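You operate a simulated robot arm through the tools that you are given. There is no shell and no other tool. Be economical: measure what you need, move in short steps, check, and stop when the job is done.

Carry out the task below with a simulated robot arm. There is one attempt and no reset: what you move stays moved.

TASK
Trim the moisture meter to 10 % on the grey block.
Fine: Meter on, block in the well, arm over it, press test. Swing the arm clear and put the block back.

It is judged by the outcome, as a careful person would: the job done as asked, and still so three seconds after it is handed in. It fails if anything else is knocked over, pushed out of place, dropped, spilled or broken.

THE ROBOT
A 6-joint arm with a two-finger parallel gripper, fixed in place. Base frame: the origin is at the foot of the arm, x ahead of it, y to its left, z up; the work surface is at about z = 75. Lengths are in cm, angles in degrees, forces in N, time in s.
With the tool pointing down near the work surface it reaches from about 18 to 64 cm from the base axis. Its first joint turns from -66.0 to 66.0 degrees. Payload 2.7 kg.
Tool frame: the origin (TCP) lies between the finger pads and is the grasp point; the fingertips stand 2.3 cm ahead of it; z points along the fingers, y is the line along which they close. The gripper opens to 9.4 cm. The fingers are 3.8 cm wide and 1 cm thick; the gripper's body (5.4 by 9.6 cm) begins 3.9 cm behind the TCP.
Orientation is that of the tool frame in the base frame, as [roll, pitch, yaw] about the fixed x, y, z axes, in that order (R = Rz(yaw) Ry(pitch) Rx(roll)). With the fingers straight down and closing along the base's y, the tool's x points along the base's -x, its y along +y and its z along -z.

THE INTERFACE
- The arm moves only by the tool step_arm. Its argument "motion" is a list of rows, each a list of 7 numbers: the shift along the tool's x, y, z in units of 250 mm (1.0 is 250 mm), then the turn, a rotation vector about the tool's x, y, z in units of 60 degrees (1.0 is 60 degrees), then the finger opening in cm, from 0 to 9.4. In form: [[dx, dy, dz, ax, ay, az, gripper], ...]. A call has 1 to 20 rows; each row is the pose to reach, as a shift and turn from the pose commanded when the call began, along the tool's axes at that moment. A call with a number of a shift or a turn outside -1 to 1 is refused whole. A row lasts 0.2 s, in which the tool goes at most 5 cm and 8.6 degrees; a call with a longer step from one row to the next is refused whole, and so is a gripper value outside its range. A pose out of reach is approached as far as the arm can. The call stops where the force on the tool passes 70 N (or 10 N more than at its start, if that is more) or the arm is blocked; 0.2 s more then pass. The fingers move at their own pace (about 4.5 cm/s each) and stop on an object; they squeeze with about 27 N. The grip force told is the motor's: it shows also when the fingers shut on nothing. Time passes only in rows, and 0.2 s behind the last, so rows that repeat a pose let the fingers close. It gives the time, the measured TCP pose, the force on the tool (base axes), the opening and the grip force at its end, in the units of the frame above (readings bear some noise).
- Cameras (640 x 400 px; columns grow to the right, rows downward): "scene" is fixed at [4.78, -41.53, 141.56]; the picture's right is [0.95, -0.32, 0.00], its down [-0.14, -0.43, -0.89] and it looks along [0.28, 0.84, -0.46] (base axes); focal length 340 px, centre (320, 200). "wrist" rides on the gripper at [-3.9, 0, -4.4] in the tool frame; the picture's right is [0.00, -1.00, 0.00], its down [0.97, 0.00, -0.24] and it looks along [0.24, 0.00, 0.97] (tool axes); focal length 218 px, centre (320, 200).
- capture(camera): a new picture of that camera. No time passes.
- locate(camera, pixels): there is no depth. For up to 12 entries [column, row, z] of the newest picture of that camera ("zoom" is the newest enlarged one), the place [x, y] in the base frame at which the ray of that pixel passes the height z, good to about 0.2 cm. No time passes.
- zoom(camera, box): a new picture of the part [left, top, right, bottom] of that camera's present view, enlarged. No time passes.
- job_done(): hands the job in; it is judged then, once.

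Work in short steps. Measure before you move; look again where a grasp or a placing could have gone wrong, and mend it. You have 80 turns and 54 pictures in all, the two below and enlarged ones among them. Open the gripper and draw the arm clear of the work before you hand the job in, unless the task says otherwise; then end with one line.

The tools are called after ">>>" as name(argument=value, ...) on one line, values as JSON. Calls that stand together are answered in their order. step_arm: Moves the arm, as the interface text tells. Its arguments: {"type":"object","properties":{"motion":{"type":"array","items":{"type":"array","items":{"type":"number"}}}},"required":["motion"]} The other tools are called the same way: capture (camera) takes a picture; locate (camera, pixels) gives the place at which the rays of pixels pass given heights; zoom (camera, box) takes an enlarged picture of a part of a camera's view; job_done () hands the job in.

At the start:

```text
time: 0.0
tool_pos: [32.54, 10.97, 124.97]
tool_rot: [-179.9, 0.1, 180.0]
force: [0.2, 0.2, -0.3]
width: 9.39
gripper_force: 0.1
```

scene: 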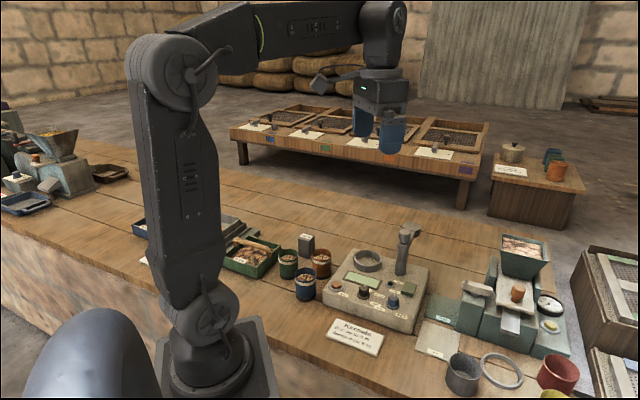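
wrist: 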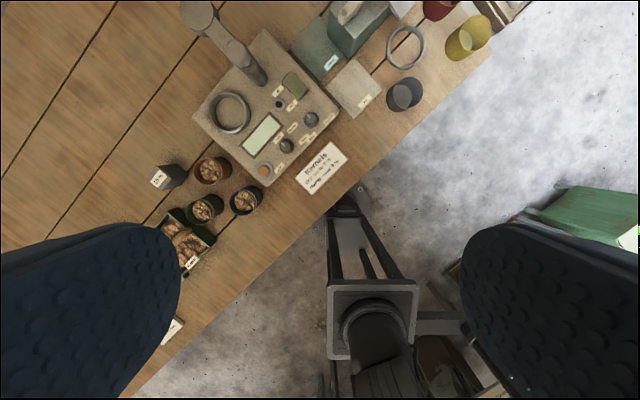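

I'll look closely at the meter and the block first.

>>> zoom(camera="scene", box=[270, 210, 450, 360])

>>> zoom(camera="wrist", box=[140, 0, 380, 220])

```text
2.67 times, centred on (360, 285) of scene
```

zoom: 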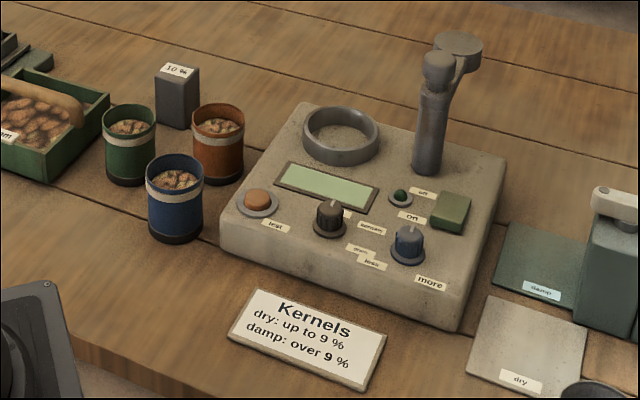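

```text
1.82 times, centred on (260, 110) of wrist
```

zoom: 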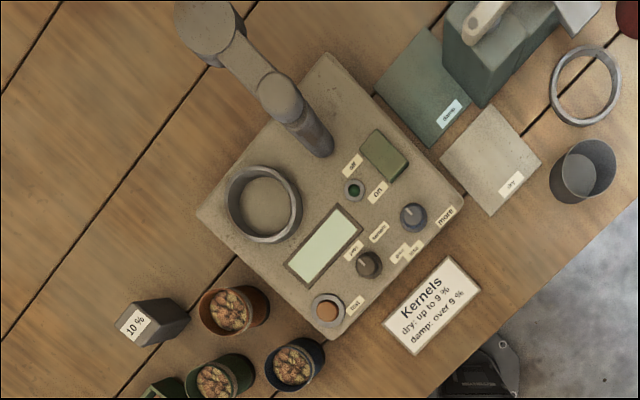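

The meter has a rocker, two knobs, a test button and a post arm. I'll get rough positions, assuming the meter top is at z≈80.

>>> locate(camera="wrist", pixels=[[231, 112, 80], [262, 137, 80], [265, 169, 80], [287, 146, 80], [311, 119, 80], [295, 85, 80], [261, 78, 80], [168, 177, 80], [194, 120, 75], [338, 105, 75], [258, 30, 78], [198, 15, 95]])

>>> zoom(camera="scene", box=[330, 250, 430, 315])

>>> zoom(camera="wrist", box=[245, 60, 345, 180])

```text
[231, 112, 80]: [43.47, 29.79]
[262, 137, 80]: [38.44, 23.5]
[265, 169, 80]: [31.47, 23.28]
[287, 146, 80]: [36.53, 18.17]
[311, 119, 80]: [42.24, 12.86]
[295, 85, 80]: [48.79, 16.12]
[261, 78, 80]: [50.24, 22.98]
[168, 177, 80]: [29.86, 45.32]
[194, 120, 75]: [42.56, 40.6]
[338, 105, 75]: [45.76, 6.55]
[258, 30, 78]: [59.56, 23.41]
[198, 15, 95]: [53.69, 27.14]
```

```text
6.15 times, centred on (380, 282) of scene
```

zoom: 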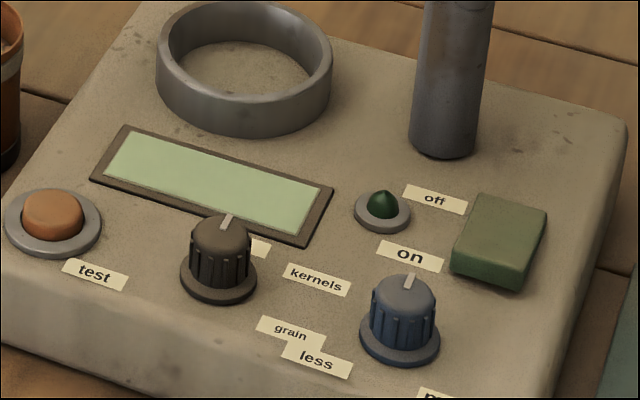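

```text
3.33 times, centred on (295, 120) of wrist
```

zoom: 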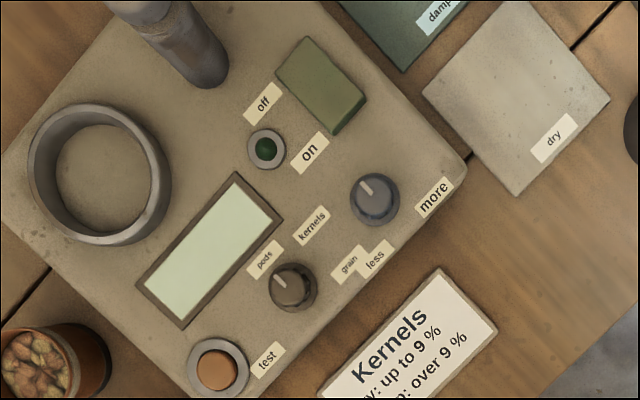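

I'll move closer above the meter for a better look.

>>> step_arm(motion=[[-0.04, 0.08, 0.1, 0, 0, 0, 9.4], [-0.08, 0.16, 0.2, 0, 0, 0, 9.4], [-0.12, 0.24, 0.3, 0, 0, 0, 9.4], [-0.16, 0.32, 0.4, 0, 0, 0, 9.4], [-0.2, 0.4, 0.52, 0, 0, 0, 9.4]])

>>> capture(camera="wrist")

>>> capture(camera="scene")

```text
time: 1.2
tool_pos: [37.62, 20.83, 111.96]
tool_rot: [180.0, 0.0, 180.0]
force: [0.4, 0.3, -0.3]
width: 9.4
gripper_force: 0.1
```

```text
47 pictures are left
```

wrist: 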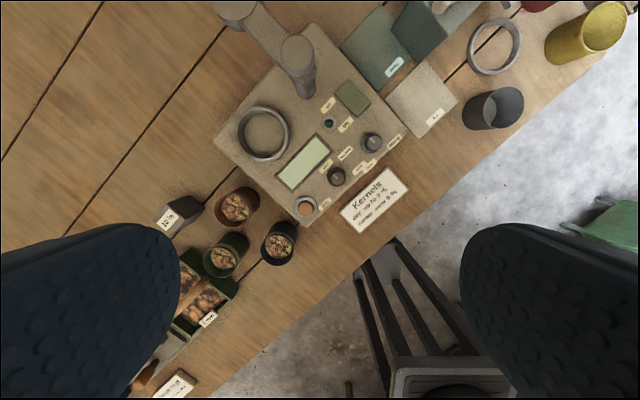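

```text
46 pictures are left
```

scene: 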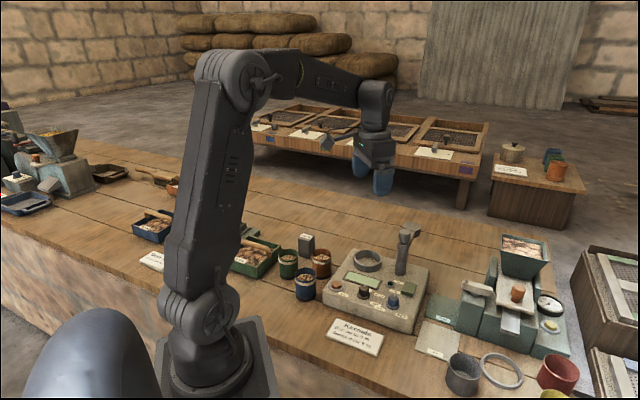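

>>> zoom(camera="wrist", box=[200, 60, 424, 220])

>>> locate(camera="wrist", pixels=[[306, 206, 80], [336, 177, 80], [372, 143, 80], [352, 98, 80], [263, 134, 80], [303, 88, 80], [298, 48, 90], [233, 5, 90], [329, 123, 80], [217, 139, 79], [311, 24, 79], [405, 135, 79]])

>>> locate(camera="scene", pixels=[[336, 284, 80], [363, 290, 80], [393, 300, 80], [409, 288, 80], [367, 261, 80], [400, 273, 80], [401, 233, 90], [409, 228, 90], [382, 284, 80], [322, 296, 79], [428, 268, 79], [412, 316, 79]])

```text
2.50 times, centred on (312, 140) of wrist
```

zoom: 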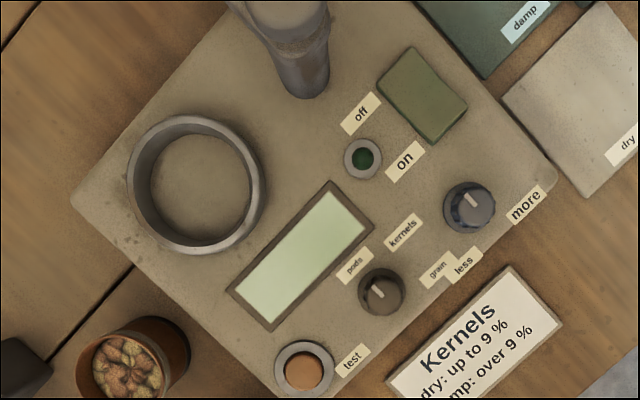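

```text
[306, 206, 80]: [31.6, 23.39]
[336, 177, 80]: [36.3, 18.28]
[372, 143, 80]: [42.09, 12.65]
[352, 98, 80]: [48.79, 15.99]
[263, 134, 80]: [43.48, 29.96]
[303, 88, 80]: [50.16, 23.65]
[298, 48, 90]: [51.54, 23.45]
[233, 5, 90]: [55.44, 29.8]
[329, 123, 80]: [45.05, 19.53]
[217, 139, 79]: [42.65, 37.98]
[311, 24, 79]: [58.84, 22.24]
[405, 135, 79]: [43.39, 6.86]
```

```text
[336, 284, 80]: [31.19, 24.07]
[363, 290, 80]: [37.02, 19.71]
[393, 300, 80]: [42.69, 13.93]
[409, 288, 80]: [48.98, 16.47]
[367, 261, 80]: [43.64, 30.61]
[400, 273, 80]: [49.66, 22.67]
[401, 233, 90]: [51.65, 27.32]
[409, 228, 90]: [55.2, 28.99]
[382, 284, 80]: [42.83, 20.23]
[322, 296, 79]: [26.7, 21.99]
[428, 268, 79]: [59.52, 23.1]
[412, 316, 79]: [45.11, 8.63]
```

>>> locate(camera="zoom", pixels=[[412, 47, 80.3], [467, 103, 80.3], [432, 143, 80], [377, 87, 80.3], [440, 115, 80.3], [380, 292, 81], [470, 204, 81], [304, 371, 80.7], [128, 185, 81], [265, 185, 81], [196, 116, 81], [196, 254, 81]])

>>> zoom(camera="scene", box=[270, 215, 430, 315])

```text
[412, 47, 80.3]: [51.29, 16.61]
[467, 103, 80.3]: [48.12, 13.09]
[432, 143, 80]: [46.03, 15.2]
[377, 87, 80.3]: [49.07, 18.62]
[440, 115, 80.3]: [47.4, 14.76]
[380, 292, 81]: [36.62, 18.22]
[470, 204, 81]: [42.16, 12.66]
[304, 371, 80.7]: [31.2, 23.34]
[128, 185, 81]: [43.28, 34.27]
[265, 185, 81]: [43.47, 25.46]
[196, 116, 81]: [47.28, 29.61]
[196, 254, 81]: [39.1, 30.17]
```

```text
4.00 times, centred on (350, 265) of scene
```

zoom: 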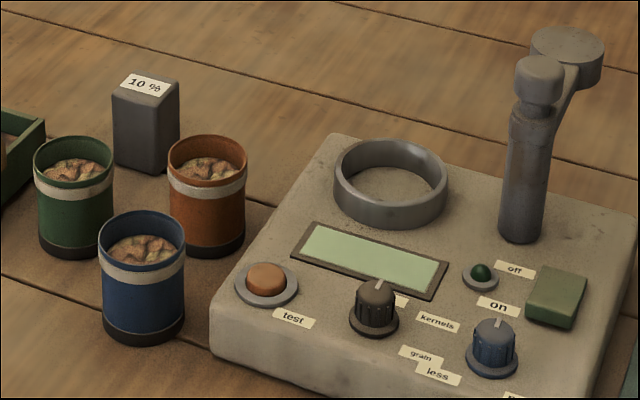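

Pointing the closed fingers over the rocker's "on" end at about (47.4, 14.5), yawed 45°, at z=90.

>>> step_arm(motion=[[-0.065, -0.042, 0.14, 0, 0, 0.125, 0], [-0.13, -0.084, 0.28, 0, 0, 0.25, 0], [-0.195, -0.126, 0.42, 0, 0, 0.375, 0], [-0.26, -0.168, 0.57, 0, 0, 0.5, 0], [-0.325, -0.21, 0.72, 0, 0, 0.625, 0], [-0.391, -0.253, 0.88, 0, 0, 0.75, 0], [-0.391, -0.253, 0.88, 0, 0, 0.75, 0]])

>>> zoom(camera="scene", box=[300, 200, 460, 320])

>>> capture(camera="wrist")

```text
time: 2.8
tool_pos: [47.76, 14.54, 90.12]
tool_rot: [180.0, 0.0, 134.9]
force: [-0.1, 0.0, -0.1]
width: 0.04
gripper_force: 26.8
```

```text
3.33 times, centred on (380, 260) of scene
```

zoom: 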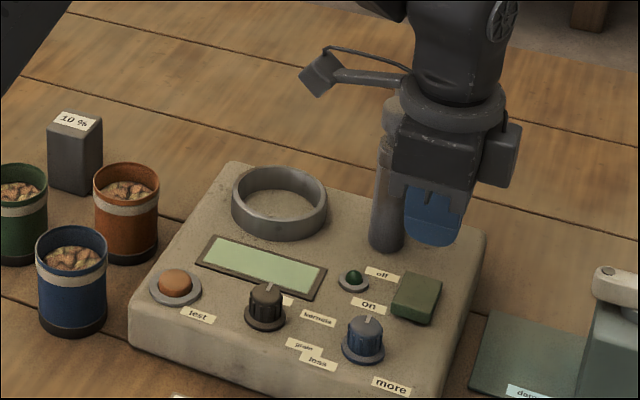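

```text
42 pictures are left
```

wrist: 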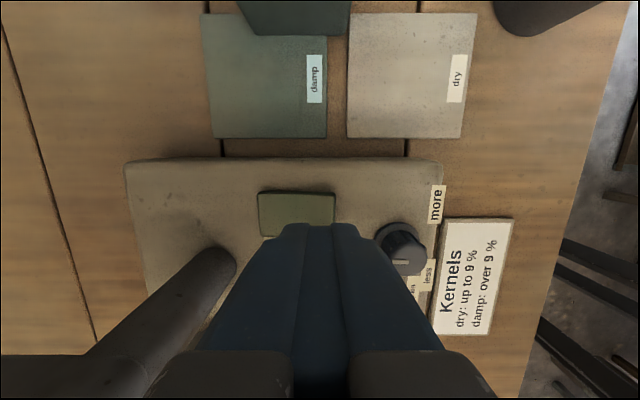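

>>> locate(camera="wrist", pixels=[[258, 192, 80.3], [335, 192, 80.3], [334, 235, 80.3], [404, 240, 81.2]])

```text
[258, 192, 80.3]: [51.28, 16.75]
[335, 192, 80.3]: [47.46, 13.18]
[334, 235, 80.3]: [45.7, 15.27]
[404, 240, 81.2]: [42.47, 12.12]
```

Alignment is fine. Descending to just above the rocker, then small steps.

>>> step_arm(motion=[[0.016, -0.008, 0.1, 0, 0, 0, 0], [0.016, -0.008, 0.18, 0, 0, 0, 0], [0.016, -0.008, 0.24, 0, 0, 0, 0], [0.016, -0.008, 0.26, 0, 0, 0, 0], [0.016, -0.008, 0.27, 0, 0, 0, 0], [0.016, -0.008, 0.28, 0, 0, 0, 0]])

>>> zoom(camera="scene", box=[340, 250, 440, 312])

```text
time: 4.2
tool_pos: [47.08, 14.59, 83.31]
tool_rot: [179.8, 0.1, 134.9]
force: [-17.6, -6.1, 41.4]
width: 0.0
gripper_force: 26.8
```

```text
6.40 times, centred on (390, 281) of scene
```

zoom: 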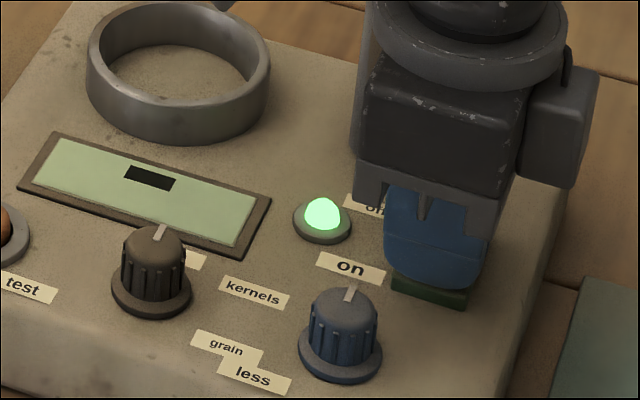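

The meter is on (lamp lit, display showing a dash). Rising and moving toward the block, opening the gripper.

>>> step_arm(motion=[[0, 0, -0.15, 0, 0, 0, 0], [0, 0, -0.33, 0, 0, 0, 0], [0, 0, -0.52, 0, 0, 0, 0], [0, 0, -0.7, 0, 0, 0, 0], [0, 0, -0.85, 0, 0, 0, 0], [0.16, 0.04, -0.85, 0, 0, 0, 5], [0.32, 0.08, -0.85, 0, 0, 0, 9], [0.48, 0.12, -0.85, 0, 0, 0, 9.4], [0.64, 0.16, -0.85, 0, 0, 0, 9.4], [0.8, 0.2, -0.85, 0, 0, 0, 9.4], [0.96, 0.24, -0.85, 0, 0, 0, 9.4], [0.96, 0.24, -0.85, 0, 0, 0, 9.4]])

>>> capture(camera="wrist")

>>> zoom(camera="scene", box=[270, 215, 430, 315])

```text
time: 6.8
tool_pos: [34.16, 35.57, 104.25]
tool_rot: [179.9, 0.0, 135.0]
force: [-0.9, -0.7, 0.6]
width: 9.4
gripper_force: 0.1
```

```text
40 pictures are left
```

wrist: 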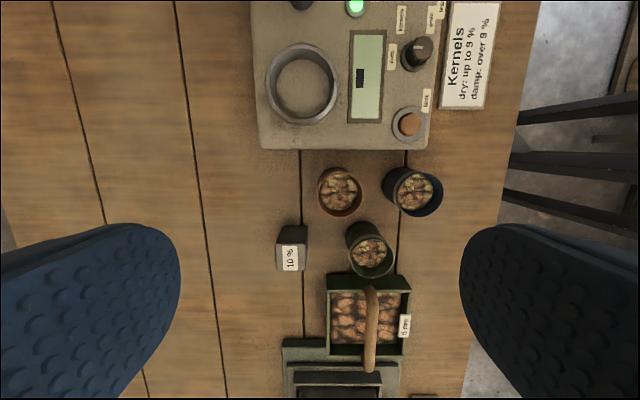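

```text
4.00 times, centred on (350, 265) of scene
```

zoom: 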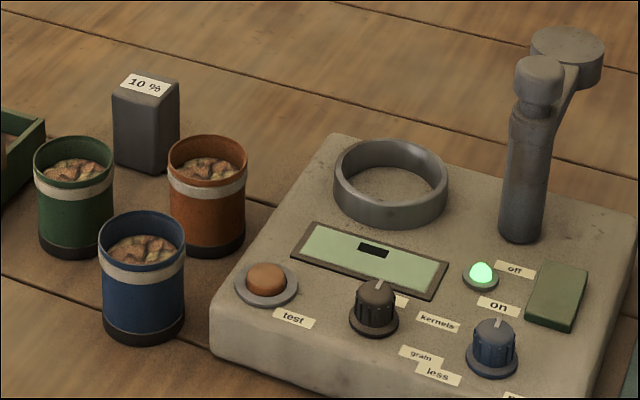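

>>> locate(camera="wrist", pixels=[[290, 258, 81], [290, 258, 83], [276, 245, 82], [304, 245, 82], [304, 271, 82], [276, 271, 82], [278, 225, 75], [307, 225, 75], [340, 190, 83], [369, 245, 83], [410, 125, 80.7]])

>>> locate(camera="zoom", pixels=[[147, 90, 81], [147, 90, 83], [147, 90, 82], [153, 174, 75], [113, 158, 75], [180, 147, 75], [391, 163, 82]])

```text
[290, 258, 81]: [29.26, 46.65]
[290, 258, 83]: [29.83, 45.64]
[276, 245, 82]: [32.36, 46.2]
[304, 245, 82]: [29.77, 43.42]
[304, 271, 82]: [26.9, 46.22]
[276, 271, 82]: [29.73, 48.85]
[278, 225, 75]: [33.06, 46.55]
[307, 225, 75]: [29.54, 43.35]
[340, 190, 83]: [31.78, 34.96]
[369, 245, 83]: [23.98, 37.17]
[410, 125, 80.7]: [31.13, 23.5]
```

```text
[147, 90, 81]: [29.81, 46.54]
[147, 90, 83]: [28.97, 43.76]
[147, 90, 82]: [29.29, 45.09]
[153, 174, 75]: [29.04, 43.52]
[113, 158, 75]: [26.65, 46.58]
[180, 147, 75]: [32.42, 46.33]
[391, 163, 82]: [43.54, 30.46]
```

Block ≈ 4×4×6 cm, centred at (29.5, 46.55), top ≈ 81. I'll move above it and check.

>>> step_arm(motion=[[0.11, 0.045, 0.1, 0, 0, 0, 9.4], [0.22, 0.09, 0.25, 0, 0, 0, 9.4], [0.33, 0.135, 0.4, 0, 0, 0, 9.4], [0.442, 0.179, 0.54, 0, 0, 0, 9.4], [0.442, 0.179, 0.57, 0, 0, 0, 9.4], [0.442, 0.179, 0.57, 0, 0, 0, 9.4]])

>>> capture(camera="wrist")

```text
time: 8.2
tool_pos: [29.68, 46.76, 90.07]
tool_rot: [-179.9, 0.0, 135.0]
force: [-0.3, 0.0, 0.5]
width: 9.39
gripper_force: 0.0
```

```text
38 pictures are left
```

wrist: 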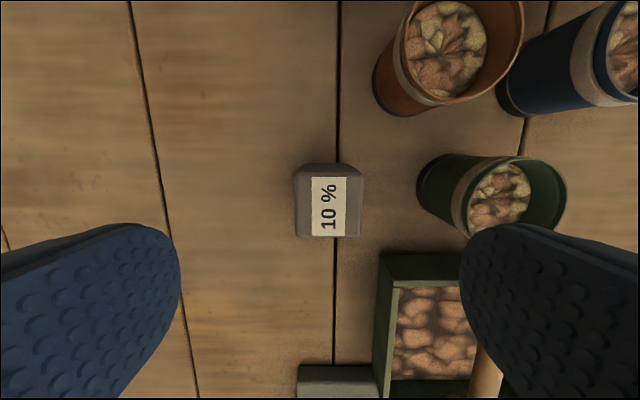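

>>> locate(camera="wrist", pixels=[[296, 173, 81], [363, 174, 81], [361, 238, 81], [297, 238, 81], [380, 254, 80], [417, 190, 75], [330, 205, 81]])

```text
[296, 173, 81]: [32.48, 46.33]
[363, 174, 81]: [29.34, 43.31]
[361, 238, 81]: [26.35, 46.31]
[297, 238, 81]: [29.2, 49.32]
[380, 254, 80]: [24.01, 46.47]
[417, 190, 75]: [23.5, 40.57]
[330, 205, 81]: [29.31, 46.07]
```

Block centre (29.35, 46.3); opening to 7 cm and descending to TCP z≈80.7, then closing.

>>> step_arm(motion=[[-0.004, -0.022, 0, 0, 0, 0, 7], [-0.004, -0.022, 0.1, 0, 0, 0, 7], [-0.004, -0.022, 0.22, 0, 0, 0, 7], [-0.004, -0.022, 0.32, 0, 0, 0, 7], [-0.004, -0.022, 0.374, 0, 0, 0, 7], [-0.004, -0.022, 0.374, 0, 0, 0, 7]])

>>> step_arm(motion=[[0, 0, 0, 0, 0, 0, 5], [0, 0, 0, 0, 0, 0, 4], [0, 0, 0, 0, 0, 0, 3], [0, 0, 0, 0, 0, 0, 3], [0, 0, 0, 0, 0, 0, 3]])

>>> zoom(camera="scene", box=[250, 190, 410, 310])

```text
time: 9.6
tool_pos: [29.28, 46.31, 80.72]
tool_rot: [180.0, 0.1, 135.0]
force: [-0.7, 0.2, 0.1]
width: 6.98
gripper_force: 0.1
```

```text
time: 10.8
tool_pos: [29.32, 46.36, 80.59]
tool_rot: [-180.0, 0.0, 135.0]
force: [-0.3, -0.5, -0.3]
width: 4.21
gripper_force: 27.0
```

```text
3.33 times, centred on (330, 250) of scene
```

zoom: 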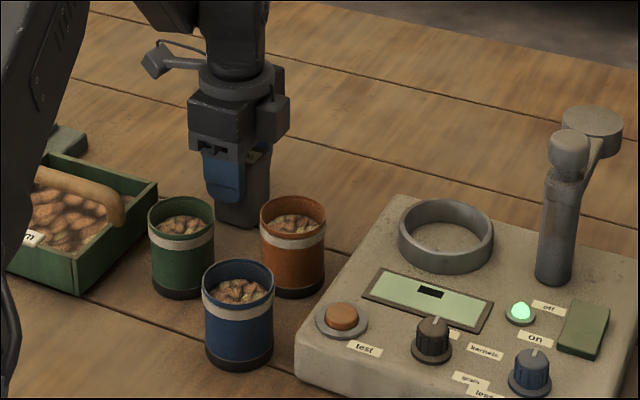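

Gripped at 4.21 cm. Lifting 12.5 cm and carrying it over the well at ≈(43.3, 29.9).

>>> step_arm(motion=[[0, 0, -0.08, 0, 0, 0, 3], [0, 0, -0.2, 0, 0, 0, 3], [0, 0, -0.35, 0, 0, 0, 3], [0, 0, -0.5, 0, 0, 0, 3], [-0.12, -0.01, -0.5, 0, 0, 0, 3], [-0.26, -0.02, -0.5, 0, 0, 0, 3], [-0.4, -0.03, -0.5, 0, 0, 0, 3], [-0.55, -0.045, -0.5, 0, 0, 0, 3], [-0.7, -0.06, -0.5, 0, 0, 0, 3], [-0.8, -0.07, -0.5, 0, 0, 0, 3], [-0.86, -0.07, -0.5, 0, 0, 0, 3], [-0.86, -0.07, -0.5, 0, 0, 0, 3]])

>>> capture(camera="wrist")

>>> zoom(camera="scene", box=[300, 190, 460, 310])

```text
time: 13.4
tool_pos: [43.14, 30.07, 93.07]
tool_rot: [179.9, 0.0, 135.0]
force: [0.0, -0.4, -0.8]
width: 4.18
gripper_force: 26.8
```

```text
36 pictures are left
```

wrist: 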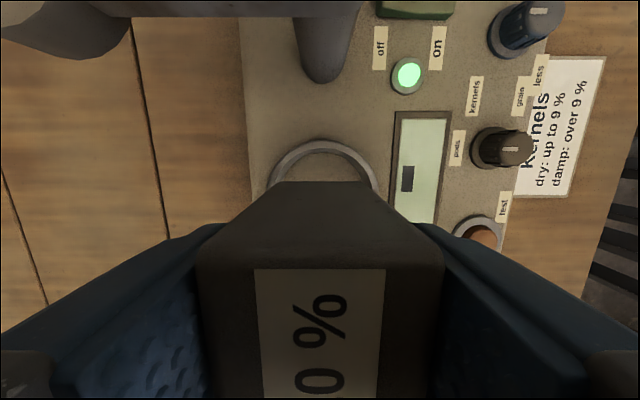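

```text
3.33 times, centred on (380, 250) of scene
```

zoom: 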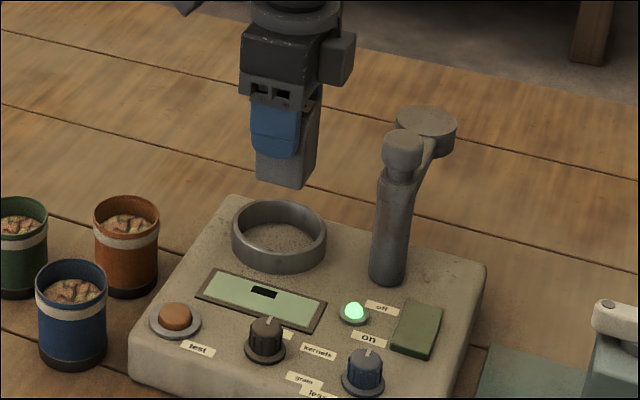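

>>> locate(camera="wrist", pixels=[[323, 140, 82], [268, 190, 82], [378, 190, 82], [323, 153, 82]])

>>> locate(camera="zoom", pixels=[[279.5, 225, 82], [232, 226, 82], [327, 229, 82], [281, 200, 82], [278, 252, 82], [278, 272, 79.5], [387, 283, 79.5]])

```text
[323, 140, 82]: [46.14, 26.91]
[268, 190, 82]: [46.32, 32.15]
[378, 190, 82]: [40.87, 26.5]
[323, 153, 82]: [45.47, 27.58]
```

```text
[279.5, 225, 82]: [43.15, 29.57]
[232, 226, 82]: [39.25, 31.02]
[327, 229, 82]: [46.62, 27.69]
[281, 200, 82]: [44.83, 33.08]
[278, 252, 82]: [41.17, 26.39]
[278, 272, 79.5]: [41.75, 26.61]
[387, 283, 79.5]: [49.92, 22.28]
```

Ring centre ≈ (43.2, 29.75). Small correction and descend toward the well floor.

>>> step_arm(motion=[[-0.011, -0.008, 0.05, 0, 0, 0, 3], [-0.011, -0.008, 0.13, 0, 0, 0, 3], [-0.011, -0.008, 0.21, 0, 0, 0, 3], [-0.011, -0.008, 0.265, 0, 0, 0, 3], [-0.011, -0.008, 0.285, 0, 0, 0, 3], [-0.011, -0.008, 0.295, 0, 0, 0, 3]])

>>> zoom(camera="scene", box=[325, 220, 425, 290])

```text
time: 14.8
tool_pos: [43.33, 29.56, 85.78]
tool_rot: [-179.9, 0.1, 135.0]
force: [0.1, 0.6, -1.0]
width: 4.2
gripper_force: 26.5
```

```text
5.71 times, centred on (375, 255) of scene
```

zoom: 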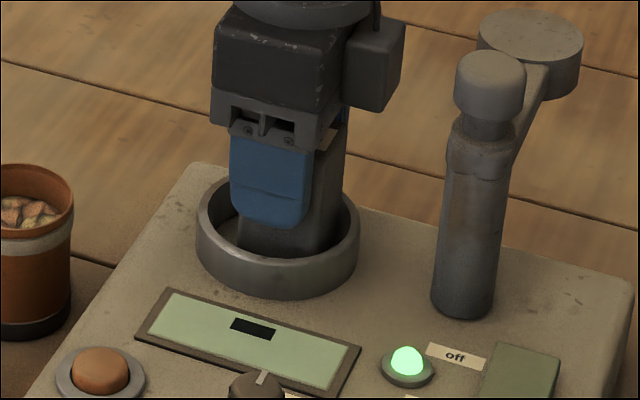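

In the ring with no contact yet; lowering in small steps until contact.

>>> step_arm(motion=[[0, 0, 0.008, 0, 0, 0, 3], [0, 0, 0.016, 0, 0, 0, 3], [0, 0, 0.022, 0, 0, 0, 3]])

```text
time: 15.6
tool_pos: [43.42, 29.59, 85.43]
tool_rot: [179.6, 0.1, 135.0]
force: [-6.5, -4.3, 25.4]
width: 4.2
gripper_force: 27.1
```

Contact made at TCP z≈85.4. Easing up a hair, opening to 5.6 cm, then rising.

>>> step_arm(motion=[[0, 0, -0.008, 0, 0, 0, 3], [0, 0, -0.008, 0, 0, 0, 4.6], [0, 0, -0.008, 0, 0, 0, 5.4], [0, 0, -0.008, 0, 0, 0, 5.4], [0, 0, -0.06, 0, 0, 0, 5.4], [0, 0, -0.16, 0, 0, 0, 5.4], [0, 0, -0.32, 0, 0, 0, 5.4], [0, 0, -0.5, 0, 0, 0, 5.4], [0, 0, -0.7, 0, 0, 0, 5.4]])

>>> capture(camera="wrist")

>>> zoom(camera="scene", box=[325, 215, 453, 295])

```text
time: 17.6
tool_pos: [43.17, 29.49, 103.0]
tool_rot: [-179.9, 0.0, 135.1]
force: [-1.4, 0.0, -0.3]
width: 5.39
gripper_force: 0.0
```

```text
33 pictures are left
```

wrist: 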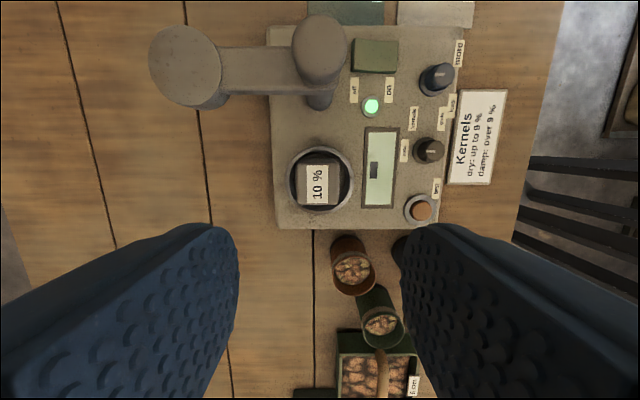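

```text
5.00 times, centred on (389, 255) of scene
```

zoom: 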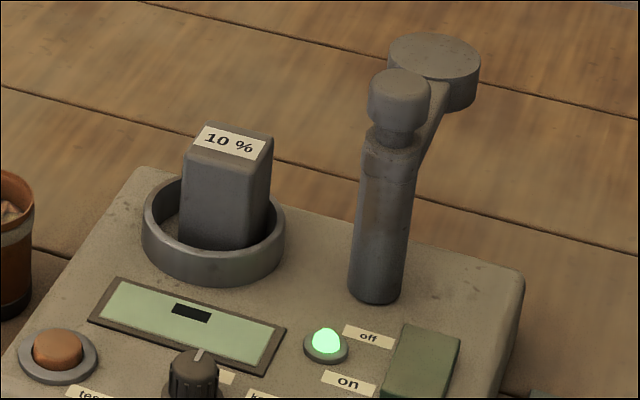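

>>> locate(camera="wrist", pixels=[[184, 66, 92], [184, 66, 94], [319, 50, 92], [319, 50, 94], [150, 66, 93], [221, 66, 93], [280, 70, 91], [319, 100, 79.5], [320, 185, 85]])

>>> locate(camera="zoom", pixels=[[433, 58, 92], [433, 58, 94], [401, 88, 92], [401, 88, 94], [388, 58, 93], [480, 66, 93], [430, 100, 91], [375, 290, 79.5]])

```text
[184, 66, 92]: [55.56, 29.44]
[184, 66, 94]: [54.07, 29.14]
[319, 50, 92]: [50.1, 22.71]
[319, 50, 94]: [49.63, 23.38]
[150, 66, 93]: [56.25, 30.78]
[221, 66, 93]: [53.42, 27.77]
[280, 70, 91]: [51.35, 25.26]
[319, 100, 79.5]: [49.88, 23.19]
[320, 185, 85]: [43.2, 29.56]
```

```text
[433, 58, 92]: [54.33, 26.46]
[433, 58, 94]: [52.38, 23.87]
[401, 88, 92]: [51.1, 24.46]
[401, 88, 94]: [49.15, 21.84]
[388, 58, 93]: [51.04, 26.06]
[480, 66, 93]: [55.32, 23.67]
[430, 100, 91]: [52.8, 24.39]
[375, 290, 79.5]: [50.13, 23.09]
```

The block stands in the ring. Meter arm: post at (50, 23.1), head at about (57, 29.7), z≈87.5–89.6, and it must swing ~90° CCW onto the well. I'll go with closed fingers to its clockwise side, staying high first.

>>> step_arm(motion=[[-0.12, 0.05, 0, 0, 0, 0, 0], [-0.24, 0.1, 0, 0, 0, 0, 0], [-0.36, 0.16, 0, 0, 0, 0, 0], [-0.48, 0.21, 0, 0, 0, 0, 0], [-0.602, 0.264, 0, 0, 0, 0, 0], [-0.602, 0.264, 0.15, 0, 0, 0, 0], [-0.602, 0.264, 0.3, 0, 0, 0, 0], [-0.602, 0.264, 0.4, 0, 0, 0, 0], [-0.602, 0.264, 0.4, 0, 0, 0, 0]])

>>> capture(camera="wrist")

>>> zoom(camera="scene", box=[345, 190, 473, 290])

```text
time: 19.6
tool_pos: [58.52, 23.49, 92.63]
tool_rot: [-180.0, 0.0, 134.9]
force: [0.1, 0.3, 0.3]
width: 0.03
gripper_force: 27.1
out of reach, approached as far as the arm can: row 5
```

```text
31 pictures are left
```

wrist: 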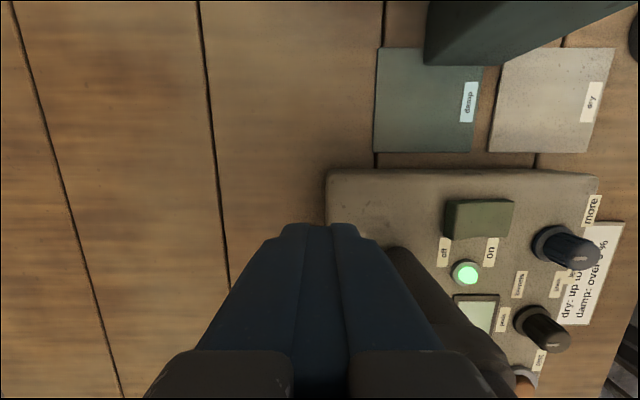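

```text
4.00 times, centred on (409, 240) of scene
```

zoom: 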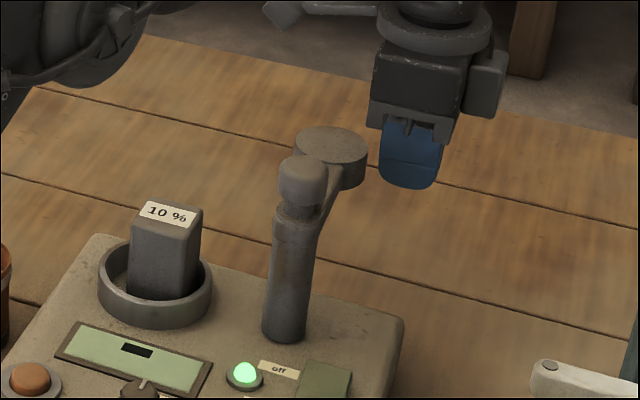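

Clear of the arm at z=92.6. Lowering beside the head and starting a slow push along the arc, first half.

>>> step_arm(motion=[[0, 0, 0.06, 0, 0, 0, 0], [0, 0, 0.117, 0, 0, 0, 0], [0.03, 0.007, 0.117, 0, 0, 0, 0], [0.0577, 0.013, 0.117, 0, 0, 0, 0], [0.078, 0.022, 0.117, 0, 0, 0, 0], [0.0981, 0.0308, 0.117, 0, 0, 0, 0], [0.119, 0.037, 0.117, 0, 0, 0, 0], [0.1397, 0.0424, 0.117, 0, 0, 0, 0], [0.161, 0.0475, 0.117, 0, 0, 0, 0], [0.1818, 0.0523, 0.117, 0, 0, 0, 0], [0.203, 0.055, 0.117, 0, 0, 0, 0], [0.2245, 0.056, 0.117, 0, 0, 0, 0]])

>>> zoom(camera="scene", box=[325, 190, 453, 290])

```text
time: 22.2
tool_pos: [55.65, 28.61, 89.85]
tool_rot: [-180.0, 0.0, 135.1]
force: [0.5, -0.8, -0.1]
width: 0.0
gripper_force: 27.0
```

```text
4.00 times, centred on (389, 240) of scene
```

zoom: 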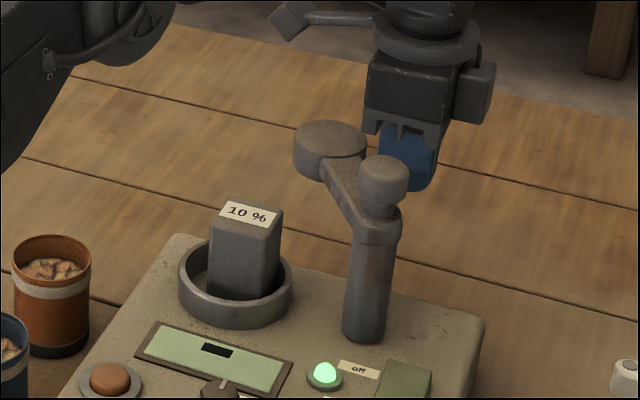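

The arm swings freely with the push. Continuing the arc.

>>> step_arm(motion=[[0.0215, -0.001, 0, 0, 0, 0, 0], [0.043, -0.0023, 0, 0, 0, 0, 0], [0.064, -0.0065, 0, 0, 0, 0, 0], [0.0852, -0.0105, 0, 0, 0, 0, 0], [0.106, -0.0155, 0, 0, 0, 0, 0], [0.1273, -0.0209, 0, 0, 0, 0, 0], [0.147, -0.0305, 0, 0, 0, 0, 0], [0.1661, -0.0404, 0, 0, 0, 0, 0], [0.185, -0.051, 0, 0, 0, 0, 0], [0.2042, -0.0622, 0, 0, 0, 0, 0]])

>>> zoom(camera="scene", box=[325, 190, 453, 290])

>>> capture(camera="wrist")

```text
time: 24.4
tool_pos: [50.88, 31.14, 89.8]
tool_rot: [179.9, -0.1, 134.9]
force: [0.4, 0.0, -0.2]
width: 0.0
gripper_force: 27.0
```

```text
4.00 times, centred on (389, 240) of scene
```

zoom: 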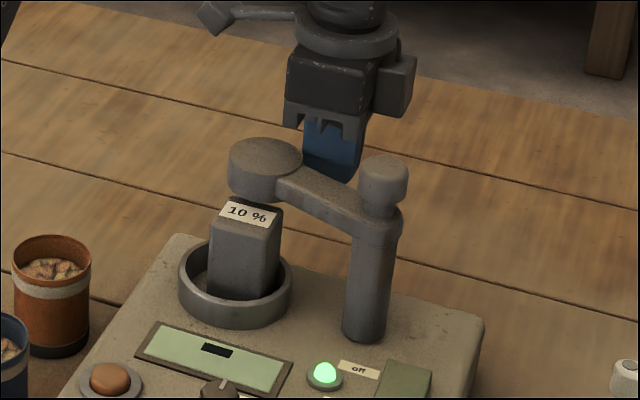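

```text
27 pictures are left
```

wrist: 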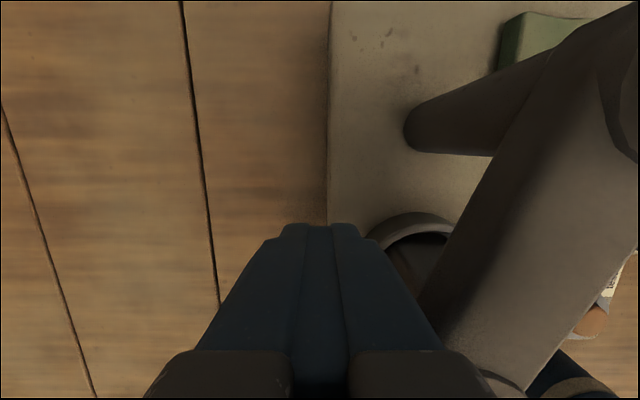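

>>> locate(camera="zoom", pixels=[[266, 157, 89.6], [382, 170, 93.1]])

```text
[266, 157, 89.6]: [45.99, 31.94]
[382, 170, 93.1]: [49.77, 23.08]
```

>>> step_arm(motion=[[0.023, -0.02, 0, 0, 0, 0, 0], [0.0464, -0.0402, 0, 0, 0, 0, 0], [0.063, -0.063, 0, 0, 0, 0, 0], [0.0783, -0.0857, 0, 0, 0, 0, 0], [0.0783, -0.0857, 0, 0, 0, 0, 0]])

>>> zoom(camera="scene", box=[325, 190, 453, 290])

```text
time: 25.6
tool_pos: [48.02, 30.87, 89.76]
tool_rot: [180.0, 0.1, 135.0]
force: [-0.1, -0.1, 0.0]
width: 0.0
gripper_force: 26.9
```

```text
4.00 times, centred on (389, 240) of scene
```

zoom: 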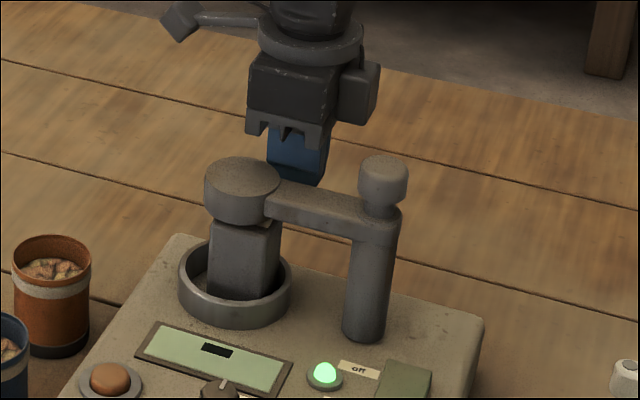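

>>> locate(camera="zoom", pixels=[[243, 178, 89.6], [205, 180, 89.6], [281, 180, 89.6]])

```text
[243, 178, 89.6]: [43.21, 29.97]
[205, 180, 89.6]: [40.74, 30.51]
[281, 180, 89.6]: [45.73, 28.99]
```

Head nearly centred over the well (134.7° vs ~136°). Nudging 0.2 cm more, backing off, rising and moving over the test button at (31.2, 23.4).

>>> step_arm(motion=[[0, -0.009, 0, 0, 0, 0, 0], [0, -0.009, 0, 0, 0, 0, 0], [0, 0.08, 0, 0, 0, 0, 0], [0, 0.1, -0.15, 0, 0, 0, 0], [0, 0.1, -0.33, 0, 0, 0, 0], [0, 0.1, -0.5, 0, 0, 0, 0], [0.05, -0.06, -0.5, 0, 0, 0, 0], [0.11, -0.22, -0.5, 0, 0, 0, 0], [0.17, -0.38, -0.5, 0, 0, 0, 0], [0.22, -0.54, -0.5, 0, 0, 0, 0], [0.264, -0.679, -0.5, 0, 0, 0, 0], [0.264, -0.679, -0.33, 0, 0, 0, 0], [0.264, -0.679, -0.15, 0, 0, 0, 0], [0.264, -0.679, 0, 0, 0, 0, 0], [0.264, -0.679, 0, 0, 0, 0, 0]])

>>> capture(camera="wrist")

>>> zoom(camera="scene", box=[305, 210, 433, 310])

```text
time: 28.8
tool_pos: [31.51, 23.7, 89.88]
tool_rot: [179.9, 0.0, 134.9]
force: [0.0, -0.2, 0.7]
width: 0.0
gripper_force: 27.1
```

```text
25 pictures are left
```

wrist: 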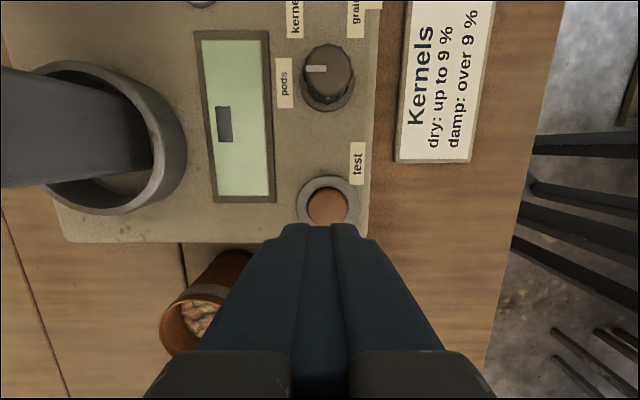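

```text
4.00 times, centred on (369, 260) of scene
```

zoom: 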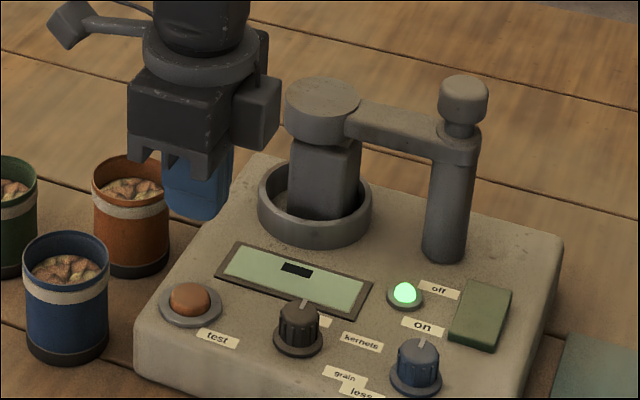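

>>> locate(camera="wrist", pixels=[[327, 206, 80.6], [327, 206, 80], [327, 76, 81.5]])

>>> locate(camera="zoom", pixels=[[189, 297, 80.6], [189, 297, 80], [299, 313, 81.5], [418, 352, 81.5]])

```text
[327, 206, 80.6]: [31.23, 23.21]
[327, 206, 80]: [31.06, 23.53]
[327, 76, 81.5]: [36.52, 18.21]
```

```text
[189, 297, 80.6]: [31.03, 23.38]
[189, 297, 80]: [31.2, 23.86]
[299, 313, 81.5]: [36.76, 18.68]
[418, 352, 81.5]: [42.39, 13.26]
```

>>> step_arm(motion=[[-0.001, -0.0215, 0.1, 0, 0, 0, 0], [-0.001, -0.0215, 0.2, 0, 0, 0, 0], [-0.001, -0.0215, 0.26, 0, 0, 0, 0], [-0.001, -0.0215, 0.275, 0, 0, 0, 0], [-0.001, -0.0215, 0.285, 0, 0, 0, 0]])

>>> zoom(camera="scene", box=[317, 250, 413, 310])

```text
time: 30.0
tool_pos: [31.05, 23.33, 82.73]
tool_rot: [180.0, 0.1, 135.0]
force: [-0.6, -10.6, 20.3]
width: 0.02
gripper_force: 26.8
```

```text
6.67 times, centred on (365, 280) of scene
```

zoom: 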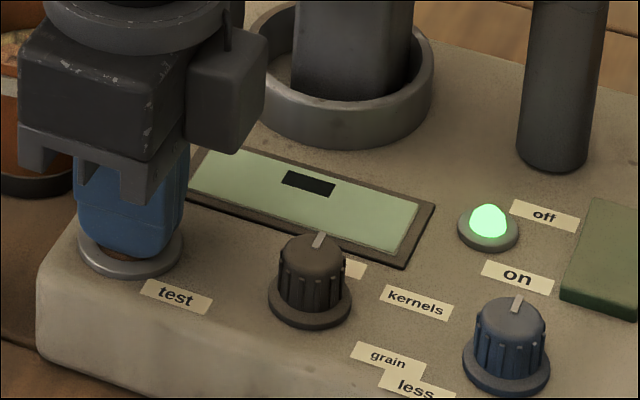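

Contact at 20 N but no reading yet; pressing slightly further, and holding.

>>> step_arm(motion=[[0, 0, 0.01, 0, 0, 0, 0], [0, 0, 0.014, 0, 0, 0, 0], [0, 0, 0.014, 0, 0, 0, 0]])

>>> zoom(camera="scene", box=[317, 250, 413, 310])

```text
time: 30.8
tool_pos: [31.08, 23.24, 82.61]
tool_rot: [179.9, 0.0, 135.0]
force: [-5.6, -27.4, 63.4]
width: 0.0
gripper_force: 27.5
```

```text
6.67 times, centred on (365, 280) of scene
```

zoom: 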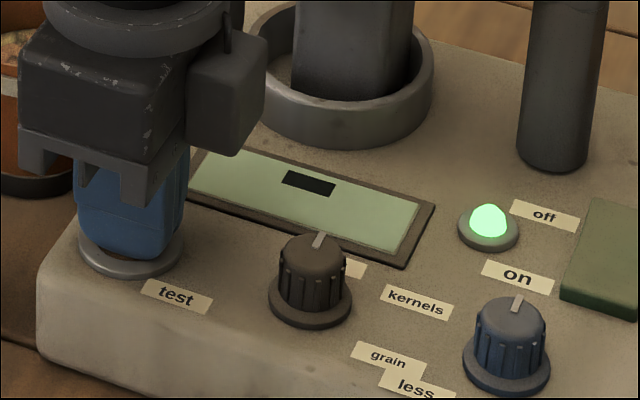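

The press is fully bottomed. Releasing upward and viewing the display.

>>> step_arm(motion=[[0, 0, -0.03, 0, 0, 0, 0], [0, 0, -0.1, 0, 0, 0, 0], [0, 0, -0.2, 0, 0, 0, 0], [0, 0, -0.3, 0, 0, 0, 0], [0, 0, -0.3, 0, 0, 0, 0]])

>>> zoom(camera="scene", box=[317, 225, 437, 310])

>>> capture(camera="wrist")

```text
time: 32.0
tool_pos: [30.87, 23.26, 89.86]
tool_rot: [180.0, 0.0, 135.0]
force: [0.5, -0.6, 0.0]
width: 0.0
gripper_force: 27.0
```

```text
4.71 times, centred on (377, 268) of scene
```

zoom: 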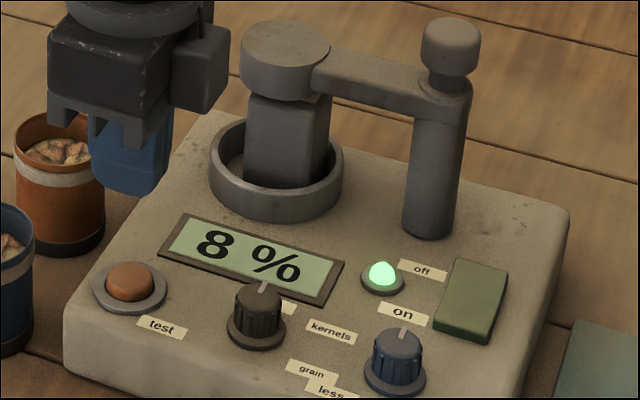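

```text
20 pictures are left
```

wrist: 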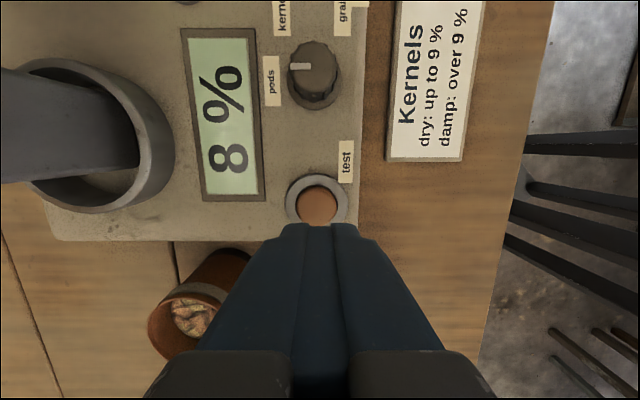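

The display reads 8 %. I need "more" (clockwise) on the blue trim knob. Moving over it at about (42.3, 12.9) with the gripper open 4.8.

>>> step_arm(motion=[[-0.12, 0.006, 0, 0, 0, 0, 2], [-0.25, 0.013, 0, 0, 0, 0, 4], [-0.38, 0.02, 0, 0, 0, 0, 4.8], [-0.5, 0.026, 0, 0, 0, 0, 4.8], [-0.615, 0.0325, 0, 0, 0, 0, 4.8], [-0.615, 0.0325, 0, 0, 0, 0, 4.8]])

>>> capture(camera="wrist")

```text
time: 33.4
tool_pos: [42.63, 12.94, 89.98]
tool_rot: [-180.0, 0.0, 135.0]
force: [-0.3, 0.2, -0.2]
width: 4.81
gripper_force: 0.1
```

```text
19 pictures are left
```

wrist: 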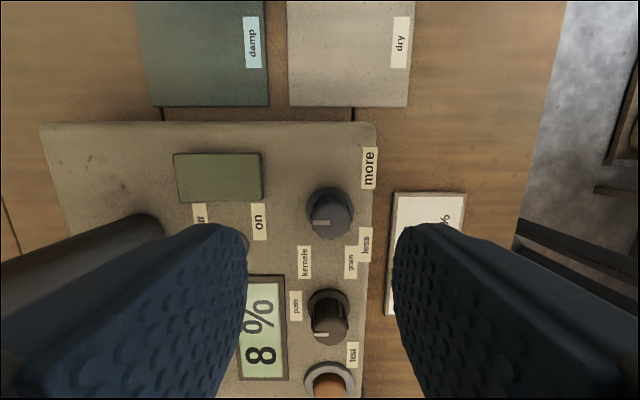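

>>> locate(camera="wrist", pixels=[[332, 217, 81.6], [330, 204, 79.8], [309, 217, 81.6], [354, 217, 81.6]])

```text
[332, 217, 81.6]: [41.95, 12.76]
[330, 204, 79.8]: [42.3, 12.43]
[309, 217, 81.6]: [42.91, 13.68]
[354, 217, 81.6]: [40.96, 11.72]
```

Knob centre ≈ (42.15, 12.7). Lowering to TCP z≈82.8 and gripping.

>>> step_arm(motion=[[0.0068, -0.02, 0.08, 0, 0, 0, 4.8], [0.0068, -0.02, 0.18, 0, 0, 0, 4.8], [0.0068, -0.02, 0.26, 0, 0, 0, 4.8], [0.0068, -0.02, 0.287, 0, 0, 0, 4.8], [0.0068, -0.02, 0.287, 0, 0, 0, 4.8]])

>>> zoom(camera="scene", box=[337, 240, 433, 315])

```text
time: 34.6
tool_pos: [42.14, 12.63, 82.7]
tool_rot: [179.9, -0.1, 134.9]
force: [1.2, -0.8, 0.0]
width: 4.78
gripper_force: 0.1
```

```text
5.33 times, centred on (385, 278) of scene
```

zoom: 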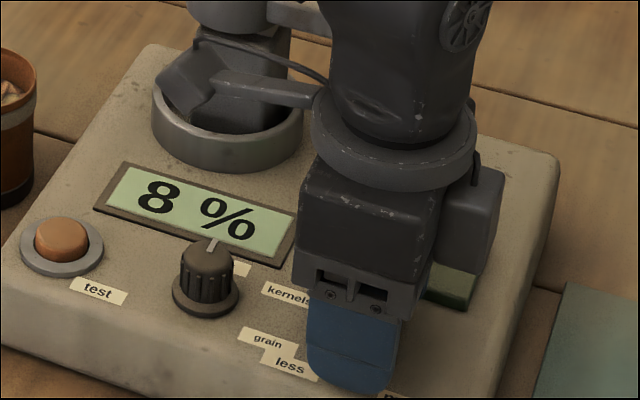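

>>> step_arm(motion=[[0, 0, 0, 0, 0, 0, 3], [0, 0, 0, 0, 0, 0, 2], [0, 0, 0, 0, 0, 0, 2], [0, 0, 0, 0, 0, 0.08, 2], [0, 0, 0, 0, 0, 0.16, 2], [0, 0, 0, 0, 0, 0.25, 2], [0, 0, 0, 0, 0, 0.25, 2]])

>>> zoom(camera="scene", box=[337, 240, 433, 315])

```text
time: 36.2
tool_pos: [41.84, 12.61, 82.8]
tool_rot: [-180.0, 0.0, 119.9]
force: [-8.4, -16.7, 9.3]
width: 2.34
gripper_force: 45.1
```

```text
5.33 times, centred on (385, 278) of scene
```

zoom: 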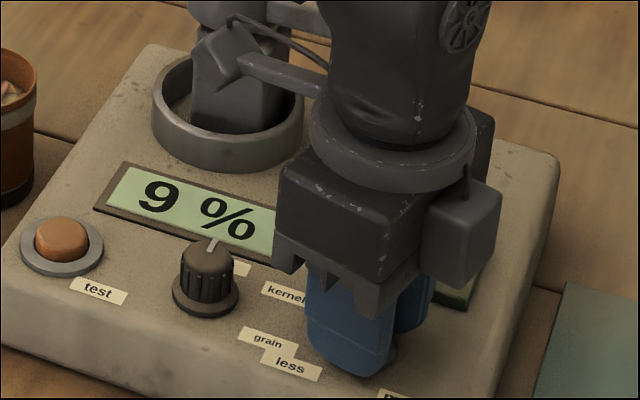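

The reading is live: 9 %. Turning another 8°.

>>> step_arm(motion=[[0, 0, 0, 0, 0, 0.065, 2], [0, 0, 0, 0, 0, 0.13, 2], [0, 0, 0, 0, 0, 0.13, 2]])

>>> zoom(camera="scene", box=[337, 240, 433, 315])

```text
time: 37.0
tool_pos: [41.97, 12.64, 82.73]
tool_rot: [-179.9, 0.0, 112.2]
force: [-8.7, -20.4, 15.9]
width: 2.32
gripper_force: 44.7
```

```text
5.33 times, centred on (385, 278) of scene
```

zoom: 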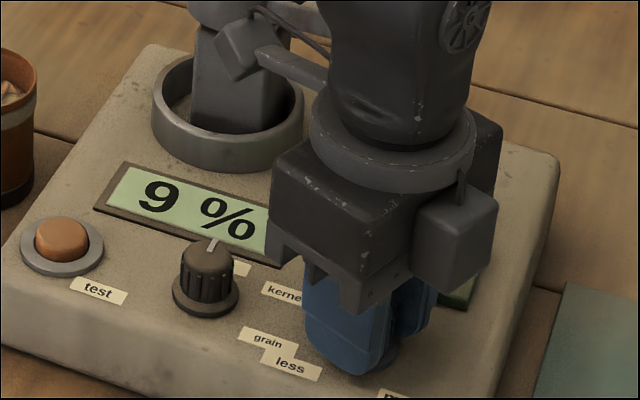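

>>> step_arm(motion=[[0, 0, 0, 0, 0, 0.065, 2], [0, 0, 0, 0, 0, 0.13, 2], [0, 0, 0, 0, 0, 0.13, 2]])

>>> zoom(camera="scene", box=[337, 240, 433, 315])

```text
time: 37.8
tool_pos: [41.95, 12.63, 82.75]
tool_rot: [-180.0, 0.0, 104.3]
force: [-10.6, -26.2, 26.5]
width: 2.33
gripper_force: 45.0
```

```text
5.33 times, centred on (385, 278) of scene
```

zoom: 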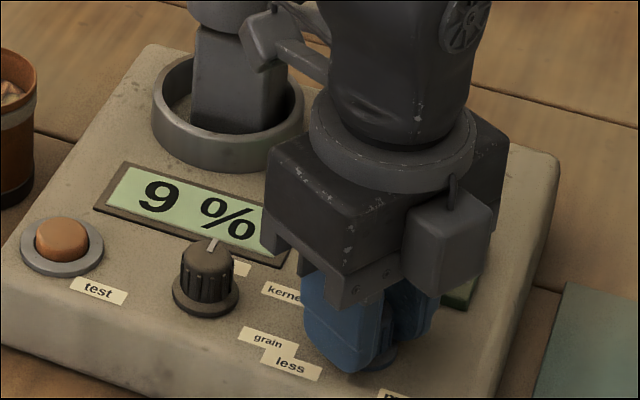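

Still 9 % after 31°. Lateral force is building, so I'll shift 0.2 cm along it while turning another 8°.

>>> step_arm(motion=[[-0.008, -0.004, -0.004, 0, 0, 0.0, 2], [-0.008, -0.004, -0.004, 0, 0, 0.065, 2], [-0.008, -0.004, -0.004, 0, 0, 0.13, 2], [-0.008, -0.004, -0.004, 0, 0, 0.13, 2]])

>>> zoom(camera="scene", box=[337, 240, 433, 315])

```text
time: 38.8
tool_pos: [41.97, 12.58, 82.73]
tool_rot: [179.8, -0.1, 96.5]
force: [-1.2, 4.0, 2.9]
width: 2.32
gripper_force: 45.0
```

```text
5.33 times, centred on (385, 278) of scene
```

zoom: 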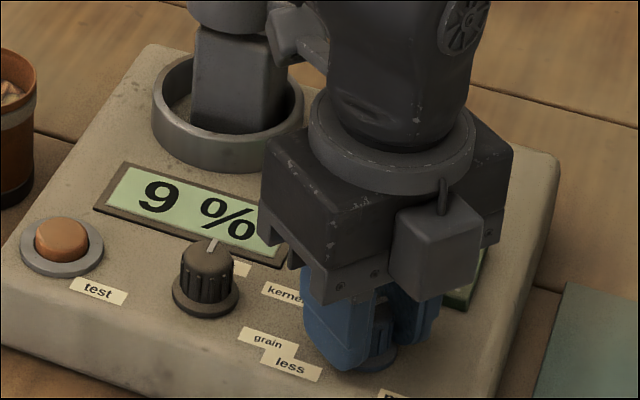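

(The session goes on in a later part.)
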